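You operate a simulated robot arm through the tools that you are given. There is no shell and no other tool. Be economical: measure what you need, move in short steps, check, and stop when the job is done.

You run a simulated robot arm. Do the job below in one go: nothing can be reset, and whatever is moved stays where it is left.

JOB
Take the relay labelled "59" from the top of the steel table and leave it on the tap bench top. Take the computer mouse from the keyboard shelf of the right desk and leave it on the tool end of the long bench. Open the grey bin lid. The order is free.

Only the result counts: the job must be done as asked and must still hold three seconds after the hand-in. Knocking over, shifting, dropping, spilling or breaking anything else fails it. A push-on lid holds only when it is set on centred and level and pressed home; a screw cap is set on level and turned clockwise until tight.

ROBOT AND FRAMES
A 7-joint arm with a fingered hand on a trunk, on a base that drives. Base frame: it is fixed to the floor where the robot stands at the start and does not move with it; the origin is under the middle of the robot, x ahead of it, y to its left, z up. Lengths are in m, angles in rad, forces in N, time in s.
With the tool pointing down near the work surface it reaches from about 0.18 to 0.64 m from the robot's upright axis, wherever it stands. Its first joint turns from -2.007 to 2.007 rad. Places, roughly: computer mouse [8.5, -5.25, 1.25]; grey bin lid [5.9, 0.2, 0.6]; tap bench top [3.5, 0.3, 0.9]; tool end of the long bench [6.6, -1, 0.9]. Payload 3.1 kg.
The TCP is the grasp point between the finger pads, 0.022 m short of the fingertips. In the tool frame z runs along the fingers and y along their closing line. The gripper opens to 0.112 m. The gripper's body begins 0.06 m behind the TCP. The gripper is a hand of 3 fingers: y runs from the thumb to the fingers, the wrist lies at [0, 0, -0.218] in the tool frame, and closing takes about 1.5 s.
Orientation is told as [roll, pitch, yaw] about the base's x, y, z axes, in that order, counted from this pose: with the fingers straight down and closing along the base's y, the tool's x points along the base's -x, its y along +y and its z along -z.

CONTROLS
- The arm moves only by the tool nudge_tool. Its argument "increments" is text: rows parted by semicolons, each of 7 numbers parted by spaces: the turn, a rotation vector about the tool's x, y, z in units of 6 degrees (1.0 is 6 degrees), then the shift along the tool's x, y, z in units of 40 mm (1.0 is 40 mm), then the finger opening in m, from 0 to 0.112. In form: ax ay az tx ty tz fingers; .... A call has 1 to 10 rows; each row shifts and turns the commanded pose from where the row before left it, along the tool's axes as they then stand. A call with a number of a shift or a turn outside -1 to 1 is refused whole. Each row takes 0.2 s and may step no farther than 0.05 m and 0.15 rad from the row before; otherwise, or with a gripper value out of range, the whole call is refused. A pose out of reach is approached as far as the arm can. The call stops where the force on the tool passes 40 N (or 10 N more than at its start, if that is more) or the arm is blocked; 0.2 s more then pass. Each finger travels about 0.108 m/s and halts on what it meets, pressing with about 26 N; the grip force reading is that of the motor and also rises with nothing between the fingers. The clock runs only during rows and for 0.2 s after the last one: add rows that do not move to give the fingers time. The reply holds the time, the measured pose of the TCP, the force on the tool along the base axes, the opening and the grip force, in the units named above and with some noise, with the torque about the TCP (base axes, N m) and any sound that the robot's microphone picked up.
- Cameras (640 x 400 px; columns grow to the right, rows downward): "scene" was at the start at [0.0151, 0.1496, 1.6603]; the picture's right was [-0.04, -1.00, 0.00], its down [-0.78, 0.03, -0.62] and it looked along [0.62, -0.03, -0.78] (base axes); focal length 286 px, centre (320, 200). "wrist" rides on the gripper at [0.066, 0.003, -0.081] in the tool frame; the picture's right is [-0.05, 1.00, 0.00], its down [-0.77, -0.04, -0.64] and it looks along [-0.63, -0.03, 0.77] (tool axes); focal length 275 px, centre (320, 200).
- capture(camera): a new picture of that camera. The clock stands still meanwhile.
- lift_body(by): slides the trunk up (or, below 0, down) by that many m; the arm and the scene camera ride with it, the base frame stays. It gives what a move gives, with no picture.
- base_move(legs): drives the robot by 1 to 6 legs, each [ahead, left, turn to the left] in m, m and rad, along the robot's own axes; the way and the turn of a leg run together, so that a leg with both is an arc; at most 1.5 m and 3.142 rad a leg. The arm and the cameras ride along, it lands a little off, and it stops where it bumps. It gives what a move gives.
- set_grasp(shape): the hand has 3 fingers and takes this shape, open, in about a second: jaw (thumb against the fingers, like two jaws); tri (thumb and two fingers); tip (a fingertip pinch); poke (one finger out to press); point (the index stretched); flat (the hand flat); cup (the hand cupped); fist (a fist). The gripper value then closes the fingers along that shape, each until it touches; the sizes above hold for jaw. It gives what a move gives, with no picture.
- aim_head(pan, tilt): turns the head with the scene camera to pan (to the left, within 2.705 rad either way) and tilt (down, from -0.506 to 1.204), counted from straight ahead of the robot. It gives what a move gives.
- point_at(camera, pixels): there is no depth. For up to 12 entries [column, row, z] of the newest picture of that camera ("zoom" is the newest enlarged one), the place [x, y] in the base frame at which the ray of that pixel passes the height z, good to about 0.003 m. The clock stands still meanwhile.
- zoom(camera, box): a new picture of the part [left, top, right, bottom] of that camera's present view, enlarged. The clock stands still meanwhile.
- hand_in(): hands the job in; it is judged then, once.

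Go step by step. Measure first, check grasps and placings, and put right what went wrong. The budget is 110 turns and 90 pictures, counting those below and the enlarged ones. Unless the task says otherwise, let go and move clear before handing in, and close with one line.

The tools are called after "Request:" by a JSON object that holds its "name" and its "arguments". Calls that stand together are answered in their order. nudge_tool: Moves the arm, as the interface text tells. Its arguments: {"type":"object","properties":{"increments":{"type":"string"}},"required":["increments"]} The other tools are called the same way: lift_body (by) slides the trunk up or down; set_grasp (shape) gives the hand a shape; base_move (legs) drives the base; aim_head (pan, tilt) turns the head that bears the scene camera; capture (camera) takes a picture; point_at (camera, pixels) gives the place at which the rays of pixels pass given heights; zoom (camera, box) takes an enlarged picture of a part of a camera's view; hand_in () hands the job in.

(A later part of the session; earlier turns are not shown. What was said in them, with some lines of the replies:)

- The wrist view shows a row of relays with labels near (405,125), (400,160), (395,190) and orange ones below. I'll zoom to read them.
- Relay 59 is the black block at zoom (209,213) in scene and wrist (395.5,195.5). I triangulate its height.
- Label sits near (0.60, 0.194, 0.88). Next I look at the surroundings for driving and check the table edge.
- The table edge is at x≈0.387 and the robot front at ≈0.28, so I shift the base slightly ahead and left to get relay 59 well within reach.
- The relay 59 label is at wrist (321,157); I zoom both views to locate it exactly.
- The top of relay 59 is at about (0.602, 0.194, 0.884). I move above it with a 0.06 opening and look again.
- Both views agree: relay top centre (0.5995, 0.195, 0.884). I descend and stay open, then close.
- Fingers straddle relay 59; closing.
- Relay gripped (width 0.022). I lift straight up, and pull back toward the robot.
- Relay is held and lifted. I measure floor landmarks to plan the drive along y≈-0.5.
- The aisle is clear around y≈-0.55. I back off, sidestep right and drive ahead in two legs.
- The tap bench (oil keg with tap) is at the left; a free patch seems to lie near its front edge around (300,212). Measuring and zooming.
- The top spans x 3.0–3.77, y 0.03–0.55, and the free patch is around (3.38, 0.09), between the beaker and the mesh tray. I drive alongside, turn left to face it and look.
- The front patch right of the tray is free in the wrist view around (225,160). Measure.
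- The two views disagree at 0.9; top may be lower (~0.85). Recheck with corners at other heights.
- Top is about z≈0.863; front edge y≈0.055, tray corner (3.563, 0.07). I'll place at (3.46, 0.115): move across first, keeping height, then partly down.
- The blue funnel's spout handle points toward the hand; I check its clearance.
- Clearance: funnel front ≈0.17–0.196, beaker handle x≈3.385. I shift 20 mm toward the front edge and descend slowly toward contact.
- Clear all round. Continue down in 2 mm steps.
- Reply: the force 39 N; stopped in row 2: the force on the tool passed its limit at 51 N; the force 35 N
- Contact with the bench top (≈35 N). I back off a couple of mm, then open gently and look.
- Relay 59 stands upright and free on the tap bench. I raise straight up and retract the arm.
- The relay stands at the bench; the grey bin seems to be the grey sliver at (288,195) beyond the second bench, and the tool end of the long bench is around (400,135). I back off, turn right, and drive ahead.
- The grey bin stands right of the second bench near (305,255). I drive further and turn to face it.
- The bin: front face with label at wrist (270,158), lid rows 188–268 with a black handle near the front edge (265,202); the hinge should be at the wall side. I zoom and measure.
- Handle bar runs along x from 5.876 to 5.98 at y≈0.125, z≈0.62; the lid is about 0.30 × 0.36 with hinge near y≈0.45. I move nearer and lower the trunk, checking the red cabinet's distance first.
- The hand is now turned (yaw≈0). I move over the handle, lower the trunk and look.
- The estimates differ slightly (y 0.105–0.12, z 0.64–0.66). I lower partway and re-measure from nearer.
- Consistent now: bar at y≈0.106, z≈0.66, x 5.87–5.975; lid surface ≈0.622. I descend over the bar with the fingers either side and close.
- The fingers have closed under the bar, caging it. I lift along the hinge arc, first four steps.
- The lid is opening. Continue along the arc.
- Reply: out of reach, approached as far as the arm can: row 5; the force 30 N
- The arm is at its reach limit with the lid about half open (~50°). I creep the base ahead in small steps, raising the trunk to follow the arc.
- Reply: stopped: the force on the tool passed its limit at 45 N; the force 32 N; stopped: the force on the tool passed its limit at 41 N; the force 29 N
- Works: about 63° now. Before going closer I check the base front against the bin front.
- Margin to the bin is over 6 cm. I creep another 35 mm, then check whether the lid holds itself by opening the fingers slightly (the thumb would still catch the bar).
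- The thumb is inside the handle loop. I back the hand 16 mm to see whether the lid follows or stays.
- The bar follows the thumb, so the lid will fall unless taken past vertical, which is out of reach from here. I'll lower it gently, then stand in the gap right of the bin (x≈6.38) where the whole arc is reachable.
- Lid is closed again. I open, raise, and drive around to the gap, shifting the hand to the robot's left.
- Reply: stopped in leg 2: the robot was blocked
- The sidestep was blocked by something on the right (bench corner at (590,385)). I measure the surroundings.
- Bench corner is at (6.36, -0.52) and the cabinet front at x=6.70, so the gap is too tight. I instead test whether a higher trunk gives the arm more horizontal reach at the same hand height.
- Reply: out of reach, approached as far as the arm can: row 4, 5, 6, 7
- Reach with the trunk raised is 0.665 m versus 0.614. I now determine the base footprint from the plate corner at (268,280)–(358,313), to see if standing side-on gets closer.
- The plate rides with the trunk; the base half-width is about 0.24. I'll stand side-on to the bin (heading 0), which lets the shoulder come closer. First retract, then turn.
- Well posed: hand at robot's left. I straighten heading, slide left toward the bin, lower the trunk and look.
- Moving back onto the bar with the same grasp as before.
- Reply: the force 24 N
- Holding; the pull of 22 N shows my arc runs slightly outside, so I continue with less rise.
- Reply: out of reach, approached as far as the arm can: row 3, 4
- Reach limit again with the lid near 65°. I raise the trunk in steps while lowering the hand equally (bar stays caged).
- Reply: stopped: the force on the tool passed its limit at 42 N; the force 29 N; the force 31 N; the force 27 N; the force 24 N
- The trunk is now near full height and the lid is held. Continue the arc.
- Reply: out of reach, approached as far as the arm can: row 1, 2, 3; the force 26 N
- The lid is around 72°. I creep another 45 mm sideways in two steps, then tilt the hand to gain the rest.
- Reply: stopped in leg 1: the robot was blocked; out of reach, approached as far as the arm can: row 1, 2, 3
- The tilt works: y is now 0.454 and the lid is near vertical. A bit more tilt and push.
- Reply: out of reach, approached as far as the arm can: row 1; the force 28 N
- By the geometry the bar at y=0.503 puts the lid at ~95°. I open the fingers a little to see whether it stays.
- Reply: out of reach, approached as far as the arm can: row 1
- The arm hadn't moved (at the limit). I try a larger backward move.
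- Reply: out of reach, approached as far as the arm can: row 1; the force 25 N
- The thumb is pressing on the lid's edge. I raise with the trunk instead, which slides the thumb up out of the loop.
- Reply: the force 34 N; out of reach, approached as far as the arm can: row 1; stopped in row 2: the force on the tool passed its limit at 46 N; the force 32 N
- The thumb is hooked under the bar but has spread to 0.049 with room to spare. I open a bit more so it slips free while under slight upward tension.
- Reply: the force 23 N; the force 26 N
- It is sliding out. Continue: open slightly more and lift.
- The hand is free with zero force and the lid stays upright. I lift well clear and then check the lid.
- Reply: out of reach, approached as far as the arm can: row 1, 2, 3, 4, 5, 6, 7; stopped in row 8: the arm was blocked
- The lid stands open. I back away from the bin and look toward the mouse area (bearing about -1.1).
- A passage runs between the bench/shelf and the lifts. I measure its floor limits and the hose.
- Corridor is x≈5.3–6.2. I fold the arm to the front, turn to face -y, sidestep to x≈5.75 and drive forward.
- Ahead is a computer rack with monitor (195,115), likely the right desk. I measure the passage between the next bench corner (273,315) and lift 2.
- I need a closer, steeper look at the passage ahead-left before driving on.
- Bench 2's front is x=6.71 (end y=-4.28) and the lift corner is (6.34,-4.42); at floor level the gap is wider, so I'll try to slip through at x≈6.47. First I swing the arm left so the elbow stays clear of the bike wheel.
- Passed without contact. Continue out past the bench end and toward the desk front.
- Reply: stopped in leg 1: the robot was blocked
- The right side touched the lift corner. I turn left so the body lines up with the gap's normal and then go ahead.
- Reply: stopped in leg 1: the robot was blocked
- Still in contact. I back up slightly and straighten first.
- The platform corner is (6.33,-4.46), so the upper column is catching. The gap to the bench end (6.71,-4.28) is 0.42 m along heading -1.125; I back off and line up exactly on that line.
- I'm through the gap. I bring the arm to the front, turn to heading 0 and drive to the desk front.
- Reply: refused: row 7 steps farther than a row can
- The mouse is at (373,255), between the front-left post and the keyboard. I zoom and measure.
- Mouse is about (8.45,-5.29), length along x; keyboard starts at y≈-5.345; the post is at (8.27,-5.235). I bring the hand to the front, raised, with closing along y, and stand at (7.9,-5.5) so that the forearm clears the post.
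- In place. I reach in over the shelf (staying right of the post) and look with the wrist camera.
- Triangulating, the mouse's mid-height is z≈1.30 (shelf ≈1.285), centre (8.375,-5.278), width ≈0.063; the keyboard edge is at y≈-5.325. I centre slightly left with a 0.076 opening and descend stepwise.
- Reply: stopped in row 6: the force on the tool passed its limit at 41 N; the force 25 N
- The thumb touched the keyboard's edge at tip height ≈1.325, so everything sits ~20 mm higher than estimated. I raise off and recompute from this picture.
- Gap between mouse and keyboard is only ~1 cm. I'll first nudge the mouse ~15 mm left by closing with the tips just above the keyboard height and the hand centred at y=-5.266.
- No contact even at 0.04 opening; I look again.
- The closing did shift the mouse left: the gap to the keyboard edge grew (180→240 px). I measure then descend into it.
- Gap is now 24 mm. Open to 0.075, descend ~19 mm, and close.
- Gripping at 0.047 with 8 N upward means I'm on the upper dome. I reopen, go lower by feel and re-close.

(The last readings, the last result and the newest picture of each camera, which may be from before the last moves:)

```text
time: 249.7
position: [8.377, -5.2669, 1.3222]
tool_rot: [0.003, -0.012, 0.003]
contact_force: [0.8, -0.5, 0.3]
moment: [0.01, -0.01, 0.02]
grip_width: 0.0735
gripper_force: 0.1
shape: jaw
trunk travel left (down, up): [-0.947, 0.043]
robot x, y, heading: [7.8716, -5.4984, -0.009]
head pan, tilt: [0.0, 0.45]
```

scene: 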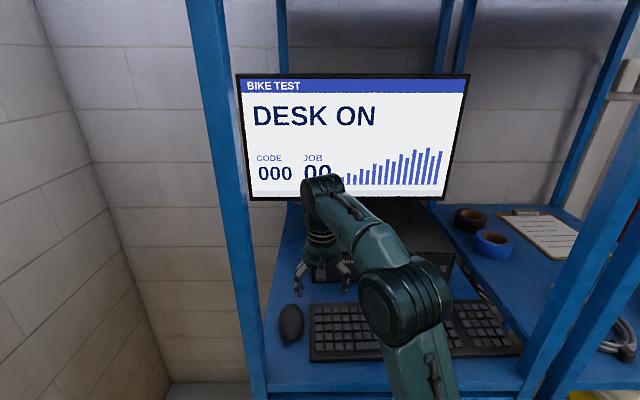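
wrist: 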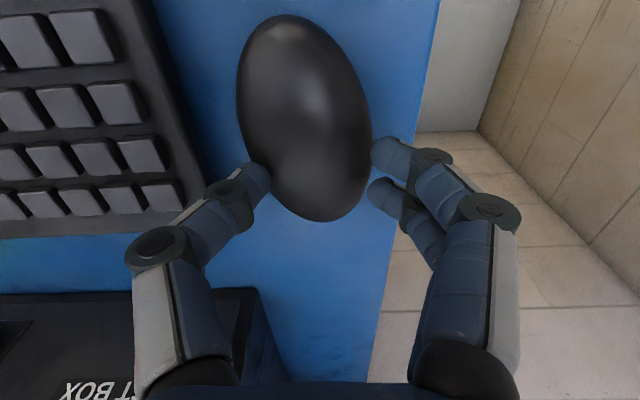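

Request:
{"name": "nudge_tool", "arguments": {"increments": "0 0 0 0 0 0.06 0.074; 0 0 0 0 0 0.06 0.074; 0 0 0 0 0 0.06 0.074; 0 0 0 0 0 0 0.074"}}

Request:
{"name": "nudge_tool", "arguments": {"increments": "0 0 0 0 0 0 0.06; 0 0 0 0 0 0 0.05; 0 0 0 0 0 0 0.04; 0 0 0 0 0 0 0.03; 0 0 0 0 0 0 0.02; 0 0 0 0 0 0 0.02; 0 0 0 0 0 0 0.02"}}

```text
time: 250.5
position: [8.3756, -5.2661, 1.3213]
tool_rot: [0.011, -0.029, 0.002]
contact_force: [-1.9, -2.2, 20.3]
moment: [-0.04, 0.17, -0.07]
grip_width: 0.0725
gripper_force: 0.0
shape: jaw
trunk travel left (down, up): [-0.947, 0.043]
robot x, y, heading: [7.8758, -5.5033, -0.005]
head pan, tilt: [0.0, 0.45]
stopped in row 3: the force on the tool passed its limit at 44 N (the readings are from after the stop); the commanded pose is now the measured one
```

```text
time: 252.1
position: [8.3759, -5.2667, 1.3222]
tool_rot: [0.011, -0.025, 0.005]
contact_force: [6.5, 2.5, 38.0]
moment: [0.25, 0.06, -0.14]
grip_width: 0.048
gripper_force: 25.9
shape: jaw
trunk travel left (down, up): [-0.947, 0.043]
robot x, y, heading: [7.8732, -5.5026, -0.011]
head pan, tilt: [0.0, 0.45]
```

Tips are at the shelf; grip closed on 0.048. I lift a little and check that the mouse comes along.

Request:
{"name": "nudge_tool", "arguments": {"increments": "0 0 0 0 0 -0.1 0.02; 0 0 0 0 0 -0.3 0.02; 0 0 0 0 0 -0.6 0.02; 0 0 0 0 0 -0.6 0.02; 0 0 0 0 0 0 0.02"}}

Request:
{"name": "capture", "arguments": {"camera": "wrist"}}

```text
time: 253.3
position: [8.3777, -5.2643, 1.384]
tool_rot: [0.009, -0.021, 0.002]
contact_force: [-1.0, 0.3, -0.8]
moment: [-0.01, 0.03, 0.03]
grip_width: 0.0469
gripper_force: 25.2
shape: jaw
trunk travel left (down, up): [-0.947, 0.043]
robot x, y, heading: [7.8781, -5.4961, -0.006]
head pan, tilt: [0.0, 0.45]
```

```text
4 pictures are left
```

wrist: 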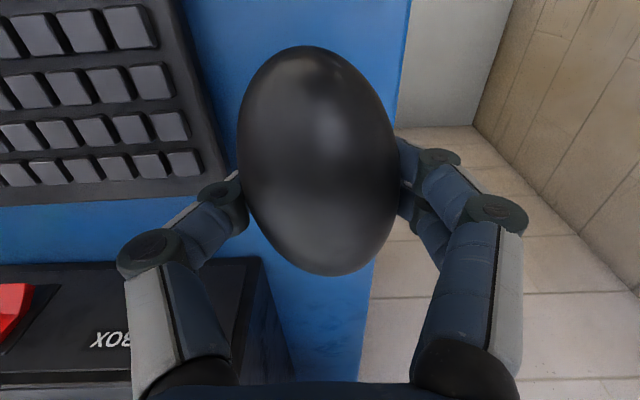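

The mouse is held. I withdraw (right, then back), drive back to the gap entrance and turn to the same heading as before.

Request:
{"name": "nudge_tool", "arguments": {"increments": "0 0 0 0 -0.75 -0.25 0; 0 0 0 0 -0.75 -0.25 0; 0 0 0 0 -0.75 -0.25 0; 0 0 0 0.95 0 0 0; 0 0 0 0.95 0 0 0; 0 0 0 0.95 0 0 0; 0 0 0 0.95 0 0 0; 0 0 0 0.95 0 0 0; 0 0 0 0.95 0 0 0"}}

Request:
{"name": "base_move", "arguments": {"legs": [[-0.6, 0.2, 0], [-0.545, 0.48, 0], [0, 0, -1.117]]}}

Request:
{"name": "nudge_tool", "arguments": {"increments": "0 0 0 0.7 0.8 0 0; 0 0 0 0.7 0.8 0 0; 0 0 0 0.6 0.8 0 0; 0 0 0 0.6 0.8 0 0; 0 0 0 0.5 0.8 0 0; 0 0 0 0.4 0.8 0 0; 0 0 0 0.4 0.8 0 0; 0 0 0 0.4 0.8 0 0"}}

```text
time: 255.3
position: [8.149, -5.36, 1.4085]
tool_rot: [0.01, -0.022, 0.001]
contact_force: [-0.7, -0.5, -0.2]
moment: [0.05, -0.04, 0.01]
grip_width: 0.0461
gripper_force: 25.8
shape: jaw
trunk travel left (down, up): [-0.947, 0.043]
robot x, y, heading: [7.8718, -5.5031, -0.008]
head pan, tilt: [0.0, 0.45]
```

```text
time: 265.2
position: [6.9792, -4.9873, 1.4091]
tool_rot: [0.009, -0.021, -1.117]
contact_force: [0.3, -0.4, -1.4]
moment: [0.0, 0.03, -0.03]
grip_width: 0.0463
gripper_force: 26.3
shape: jaw
trunk travel left (down, up): [-0.947, 0.043]
robot x, y, heading: [6.7347, -4.8029, -1.131]
head pan, tilt: [0.0, 0.45]
```

```text
time: 267.0
position: [7.1357, -4.7171, 1.404]
tool_rot: [0.008, -0.022, -1.118]
contact_force: [0.3, 0.2, -0.1]
moment: [0.0, 0.0, 0.01]
grip_width: 0.0458
gripper_force: 26.4
shape: jaw
trunk travel left (down, up): [-0.947, 0.043]
robot x, y, heading: [6.7325, -4.7989, -1.126]
head pan, tilt: [0.0, 0.45]
```

Aligned with the gap line within 7 mm. Back through in short legs.

Request:
{"name": "base_move", "arguments": {"legs": [[-0.2, -0.008, 0]]}}

Request:
{"name": "base_move", "arguments": {"legs": [[-0.15, 0, 0]]}}

```text
time: 268.6
position: [7.0419, -4.5455, 1.4058]
tool_rot: [0.01, -0.023, -1.115]
contact_force: [0.5, 0.4, -1.7]
moment: [-0.03, -0.02, 0.02]
grip_width: 0.0457
gripper_force: 25.8
shape: jaw
trunk travel left (down, up): [-0.947, 0.043]
robot x, y, heading: [6.6405, -4.6258, -1.125]
head pan, tilt: [0.0, 0.45]
```

```text
time: 270.0
position: [6.9772, -4.4101, 1.4051]
tool_rot: [0.008, -0.021, -1.114]
contact_force: [0.0, -0.1, -0.9]
moment: [0.02, -0.01, 0.03]
grip_width: 0.0459
gripper_force: 25.8
shape: jaw
trunk travel left (down, up): [-0.947, 0.043]
robot x, y, heading: [6.5744, -4.491, -1.122]
head pan, tilt: [0.0, 0.45]
```

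Request:
{"name": "base_move", "arguments": {"legs": [[-0.2, 0, 0]]}}

Request:
{"name": "base_move", "arguments": {"legs": [[-0.22, 0, 0]]}}

Request:
{"name": "base_move", "arguments": {"legs": [[-0.1, -0.05, 0]]}}

```text
time: 271.6
position: [6.8872, -4.2388, 1.406]
tool_rot: [0.011, -0.02, -1.123]
contact_force: [-0.5, -1.5, -0.9]
moment: [0.02, 0.0, -0.05]
grip_width: 0.0456
gripper_force: 25.7
shape: jaw
trunk travel left (down, up): [-0.947, 0.043]
robot x, y, heading: [6.484, -4.3163, -1.131]
head pan, tilt: [0.0, 0.45]
```

```text
time: 273.3
position: [6.7961, -4.0383, 1.4046]
tool_rot: [0.008, -0.021, -1.129]
contact_force: [0.0, -1.4, -1.0]
moment: [-0.01, -0.01, -0.02]
grip_width: 0.0456
gripper_force: 26.4
shape: jaw
trunk travel left (down, up): [-0.947, 0.043]
robot x, y, heading: [6.3941, -4.1139, -1.134]
head pan, tilt: [0.0, 0.45]
```

```text
time: 274.5
position: [6.7059, -3.9644, 1.4049]
tool_rot: [0.008, -0.022, -1.125]
contact_force: [0.7, 0.0, -0.5]
moment: [0.01, 0.03, -0.01]
grip_width: 0.0454
gripper_force: 26.0
shape: jaw
trunk travel left (down, up): [-0.947, 0.043]
robot x, y, heading: [6.3033, -4.0402, -1.132]
head pan, tilt: [0.0, 0.45]
```

Through. Drive back up the corridor with heading 0 (sidestepping) to the tool end of the long bench.

Request:
{"name": "base_move", "arguments": {"legs": [[-0.79, -0.18, 0], [0, 0, 1.132], [0, 1.3, 0], [0, 1.0, 0]]}}

Request:
{"name": "nudge_tool", "arguments": {"increments": "0 0 0 -0.6 -0.8 0 0; 0 0 0 -0.6 -0.8 0 0; 0 0 0 -0.6 -0.8 0 0; 0 0 0 -0.6 -0.8 0 0; 0 0 0 -0.6 -0.8 0 0; 0 0 0 -0.6 -0.8 0 0"}}

Request:
{"name": "aim_head", "arguments": {"pan": 0.1, "tilt": 0.75}}

Request:
{"name": "capture", "arguments": {"camera": "scene"}}

```text
time: 292.6
position: [5.9241, -0.7016, 1.4066]
tool_rot: [0.009, -0.022, -0.001]
contact_force: [0.5, -0.2, -0.8]
moment: [0.0, 0.0, -0.01]
grip_width: 0.0453
gripper_force: 25.8
shape: jaw
trunk travel left (down, up): [-0.947, 0.043]
robot x, y, heading: [5.8222, -1.0957, -0.009]
head pan, tilt: [0.0, 0.45]
```

```text
time: 294.0
position: [6.0667, -0.8945, 1.408]
tool_rot: [0.011, -0.021, -0.003]
contact_force: [0.2, 0.6, -1.2]
moment: [0.04, 0.01, 0.0]
grip_width: 0.0448
gripper_force: 26.5
shape: jaw
trunk travel left (down, up): [-0.947, 0.043]
robot x, y, heading: [5.8207, -1.0958, -0.004]
head pan, tilt: [0.0, 0.45]
```

```text
time: 294.8
position: [6.0655, -0.891, 1.4079]
tool_rot: [0.01, -0.023, -0.001]
contact_force: [-0.2, 1.2, -0.8]
moment: [0.04, -0.01, 0.0]
grip_width: 0.045
gripper_force: 25.7
shape: jaw
trunk travel left (down, up): [-0.947, 0.043]
robot x, y, heading: [5.8203, -1.0985, -0.008]
head pan, tilt: [0.099, 0.75]
```

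```text
3 pictures are left
```

scene: 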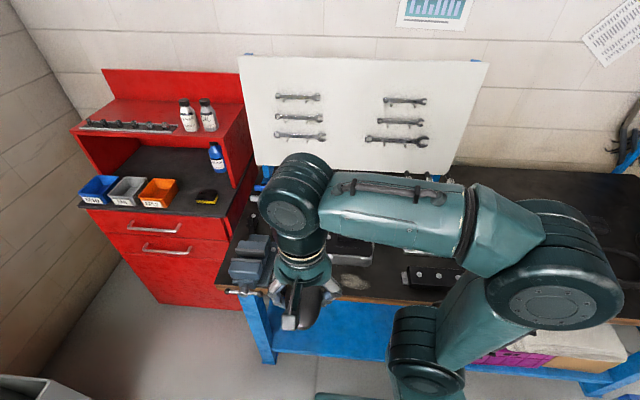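

The arm hides part of the bench. I measure the visible landmarks: vice (265,272), stain (350,283), black fixture (405,272), front edge.

Request:
{"name": "point_at", "arguments": {"camera": "scene", "pixels": [[268, 290, 0.87], [272, 262, 0.87], [335, 265, 0.87], [374, 268, 0.87], [350, 283, 0.87], [403, 280, 0.87], [350, 297, 0.87], [250, 293, 0.87], [400, 268, 0.87], [330, 275, 0.87], [390, 285, 0.87]]}}

Request:
{"name": "zoom", "arguments": {"camera": "scene", "box": [220, 200, 480, 330]}}

```text
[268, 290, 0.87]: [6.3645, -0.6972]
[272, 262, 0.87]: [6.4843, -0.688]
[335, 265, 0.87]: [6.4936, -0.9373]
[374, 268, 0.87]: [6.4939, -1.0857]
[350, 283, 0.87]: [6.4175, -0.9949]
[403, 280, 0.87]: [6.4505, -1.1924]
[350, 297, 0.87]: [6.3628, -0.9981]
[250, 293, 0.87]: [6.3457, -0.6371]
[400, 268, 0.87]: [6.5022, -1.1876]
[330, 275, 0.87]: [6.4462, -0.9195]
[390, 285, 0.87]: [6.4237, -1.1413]
```

```text
2.46 times, centred on (350, 265) of scene
```

zoom: 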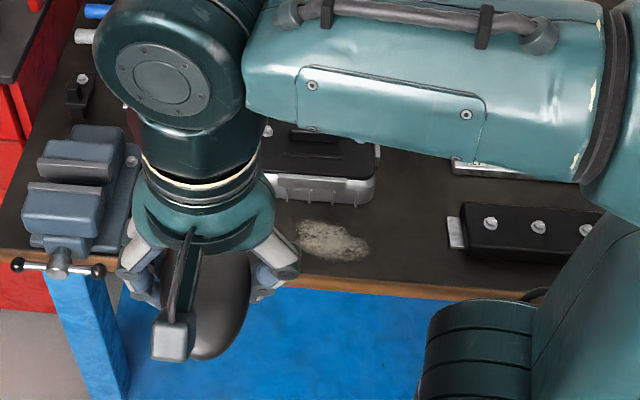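

There is a free patch at about (6.445,-1.125), between the toolbox/stain and the black fixture. I drive 0.15 ahead, lower the trunk and move over it.

Request:
{"name": "base_move", "arguments": {"legs": [[0.15, 0, 0]]}}

Request:
{"name": "nudge_tool", "arguments": {"increments": "0 0 0 -0.81 -0.84 0 0; 0 0 0 -0.81 -0.84 0 0; 0 0 0 -0.81 -0.84 0 0; 0 0 0 -0.81 -0.84 0 0; 0 0 0 -0.81 -0.84 0 0; 0 0 0 -0.81 -0.84 0 0; 0 0 0 -0.81 -0.84 0 0"}}

Request:
{"name": "lift_body", "arguments": {"by": -0.2}}

Request:
{"name": "capture", "arguments": {"camera": "wrist"}}

```text
time: 296.1
position: [6.215, -0.8936, 1.4068]
tool_rot: [0.009, -0.023, -0.002]
contact_force: [-0.1, -0.4, -1.6]
moment: [0.02, -0.02, -0.04]
grip_width: 0.0451
gripper_force: 26.1
shape: jaw
trunk travel left (down, up): [-0.947, 0.043]
robot x, y, heading: [5.9734, -1.1002, -0.01]
head pan, tilt: [0.099, 0.75]
```

```text
time: 297.7
position: [6.444, -1.1316, 1.4097]
tool_rot: [0.011, -0.02, 0.001]
contact_force: [0.9, -0.6, -1.6]
moment: [0.0, 0.01, -0.02]
grip_width: 0.0453
gripper_force: 26.1
shape: jaw
trunk travel left (down, up): [-0.947, 0.043]
robot x, y, heading: [5.9742, -1.0995, -0.013]
head pan, tilt: [0.099, 0.75]
```

```text
time: 299.9
position: [6.4425, -1.1292, 1.2096]
tool_rot: [0.008, -0.022, -0.001]
contact_force: [0.3, -0.8, -1.2]
moment: [0.0, 0.02, 0.02]
grip_width: 0.0449
gripper_force: 26.1
shape: jaw
trunk travel left (down, up): [-0.747, 0.243]
robot x, y, heading: [5.9687, -1.0958, -0.008]
head pan, tilt: [0.099, 0.75]
```

```text
1 pictures are left
```

wrist: 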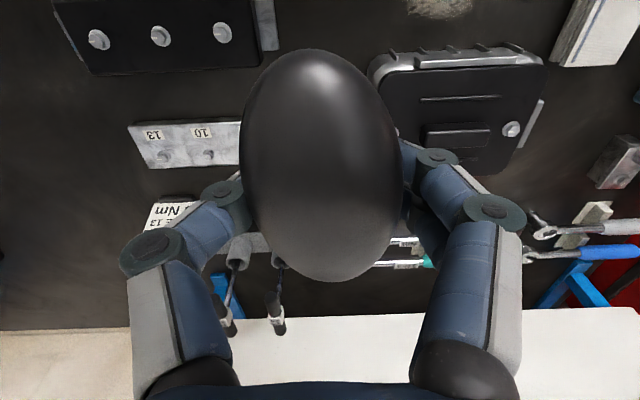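

Request:
{"name": "point_at", "arguments": {"camera": "wrist", "pixels": [[370, 75, 0.95], [385, 55, 0.88], [260, 70, 0.92], [278, 48, 0.87], [240, 165, 0.88], [240, 120, 0.88], [440, 5, 0.87], [320, 5, 0.87], [320, 40, 0.87], [320, 285, 0.88], [262, 10, 0.92]]}}

```text
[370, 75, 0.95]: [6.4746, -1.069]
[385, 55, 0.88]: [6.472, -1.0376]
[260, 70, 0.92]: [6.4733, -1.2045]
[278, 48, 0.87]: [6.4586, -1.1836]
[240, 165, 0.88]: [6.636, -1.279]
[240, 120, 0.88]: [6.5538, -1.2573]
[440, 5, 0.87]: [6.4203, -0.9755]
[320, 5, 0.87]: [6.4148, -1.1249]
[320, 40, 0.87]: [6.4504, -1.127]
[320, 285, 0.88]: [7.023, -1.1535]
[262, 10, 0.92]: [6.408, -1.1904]
```

Free span there is y -1.18…-1.05, so I shift 8 mm left and descend to just above the surface.

Request:
{"name": "nudge_tool", "arguments": {"increments": "0 0 0 0 0.2 0.5 0; 0 0 0 0 0 1 0; 0 0 0 0 0 1 0; 0 0 0 0 0 1 0; 0 0 0 0 0 1 0; 0 0 0 0 0 1 0; 0 0 0 0 0 1 0; 0 0 0 0 0 0.7 0; 0 0 0 0 0 0 0"}}

Request:
{"name": "nudge_tool", "arguments": {"increments": "0 0 0 0 0 0.06 0; 0 0 0 0 0 0.06 0; 0 0 0 0 0 0.06 0; 0 0 0 0 0 0.06 0; 0 0 0 0 0 0.06 0; 0 0 0 0 0 0 0"}}

```text
time: 301.7
position: [6.4439, -1.1164, 0.9417]
tool_rot: [0.01, -0.028, -0.002]
contact_force: [-7.3, -0.4, 31.2]
moment: [0.31, 0.27, 0.04]
grip_width: 0.0451
gripper_force: 25.8
shape: jaw
trunk travel left (down, up): [-0.747, 0.243]
robot x, y, heading: [5.9703, -1.0983, -0.006]
head pan, tilt: [0.099, 0.75]
stopped in row 8: the force on the tool passed its limit at 92 N (the readings are from after the stop); the commanded pose is now the measured one
```

```text
time: 302.1
position: [6.4429, -1.1175, 0.9406]
tool_rot: [0.012, -0.035, -0.003]
contact_force: [-8.4, -0.7, 33.6]
moment: [0.23, 0.36, 0.12]
grip_width: 0.0448
gripper_force: 26.1
shape: jaw
trunk travel left (down, up): [-0.747, 0.243]
robot x, y, heading: [5.9697, -1.0987, -0.011]
head pan, tilt: [0.099, 0.75]
stopped in row 1: the force on the tool passed its limit at 46 N (the readings are from after the stop); the commanded pose is now the measured one
```

Contact at TCP 0.941, so the bench top is ≈0.915. I relieve the pressure, open modestly, and raise.

Request:
{"name": "nudge_tool", "arguments": {"increments": "0 0 0 0 0 -0.05 0; 0 0 0 0 0 -0.02 0.04; 0 0 0 0 0 0 0.05; 0 0 0 0 0 0 0.056; 0 0 0 0 0 0 0.06; 0 0 0 0 0 0 0.062; 0 0 0 0 0 0 0.062"}}

Request:
{"name": "nudge_tool", "arguments": {"increments": "0 0 0 0 0 -0.15 0.064; 0 0 0 0 0 -0.3 0.066; 0 0 0 0 0 -0.6 0.066; 0 0 0 0 0 -1 0.066; 0 0 0 0 0 -1 0.066; 0 0 0 0 0 0 0.066"}}

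Request:
{"name": "capture", "arguments": {"camera": "wrist"}}

```text
time: 303.7
position: [6.4451, -1.1174, 0.9422]
tool_rot: [0.011, -0.032, -0.001]
contact_force: [-4.7, -2.3, 18.1]
moment: [-0.09, 0.02, 0.26]
grip_width: 0.0498
gripper_force: 0.1
shape: jaw
trunk travel left (down, up): [-0.747, 0.243]
robot x, y, heading: [5.9696, -1.0995, -0.005]
head pan, tilt: [0.099, 0.75]
```

```text
time: 305.1
position: [6.4446, -1.119, 1.0634]
tool_rot: [0.011, -0.029, -0.001]
contact_force: [0.0, 0.8, -0.1]
moment: [-0.03, -0.03, -0.03]
grip_width: 0.0653
gripper_force: 0.0
shape: jaw
trunk travel left (down, up): [-0.747, 0.243]
robot x, y, heading: [5.9727, -1.0969, -0.005]
head pan, tilt: [0.099, 0.75]
```

```text
0 pictures are left
```

wrist: 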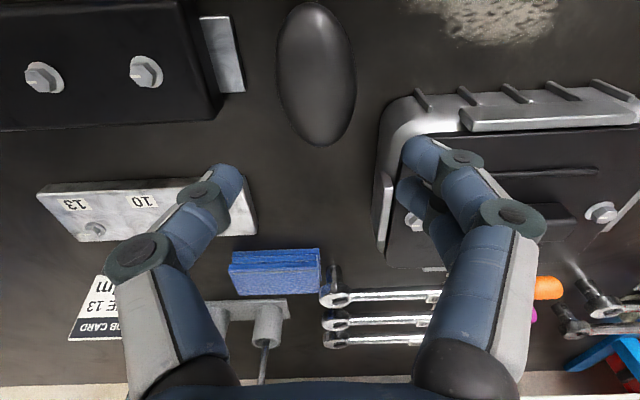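

The mouse rests flat on the bench, between the fixture's tab (220,55) and the toolbox (380,110), touching nothing. I raise clear, back off and hand in.

Request:
{"name": "nudge_tool", "arguments": {"increments": "0 0 0 0 0 -1 0.066; 0 0 0 0 0 -1 0.066; 0 0 0 0 0 -1 0.066; 0 0 0 0 0 -1 0.066; 0 0 0 0 0 -1 0.066"}}

Request:
{"name": "base_move", "arguments": {"legs": [[-0.25, 0, 0]]}}

Request:
{"name": "hand_in", "arguments": {}}

```text
time: 306.3
position: [6.4397, -1.1206, 1.2647]
tool_rot: [0.011, -0.028, -0.001]
contact_force: [-0.2, -0.1, -0.1]
moment: [-0.01, 0.0, 0.0]
grip_width: 0.0656
gripper_force: 0.0
shape: jaw
trunk travel left (down, up): [-0.747, 0.243]
robot x, y, heading: [5.9717, -1.0994, -0.007]
head pan, tilt: [0.099, 0.75]
```

```text
time: 308.1
position: [6.1922, -1.1191, 1.2646]
tool_rot: [0.01, -0.029, -0.003]
contact_force: [-0.4, -0.3, -0.6]
moment: [0.02, -0.01, 0.02]
grip_width: 0.0654
gripper_force: 0.0
shape: jaw
trunk travel left (down, up): [-0.747, 0.243]
robot x, y, heading: [5.7253, -1.0942, -0.011]
head pan, tilt: [0.099, 0.75]
```

```text
The job is handed in.
```

I've handed the job in with all three parts done: relay 59 is on the tap bench, the computer mouse is on the tool end of the long bench, and the grey bin lid was standing open when I last saw it. On the way the base bumped to a stop a few times beside the benches, the bin and the bike lift, and the thumb pressed on the keyboard edge once; I saw nothing shift.
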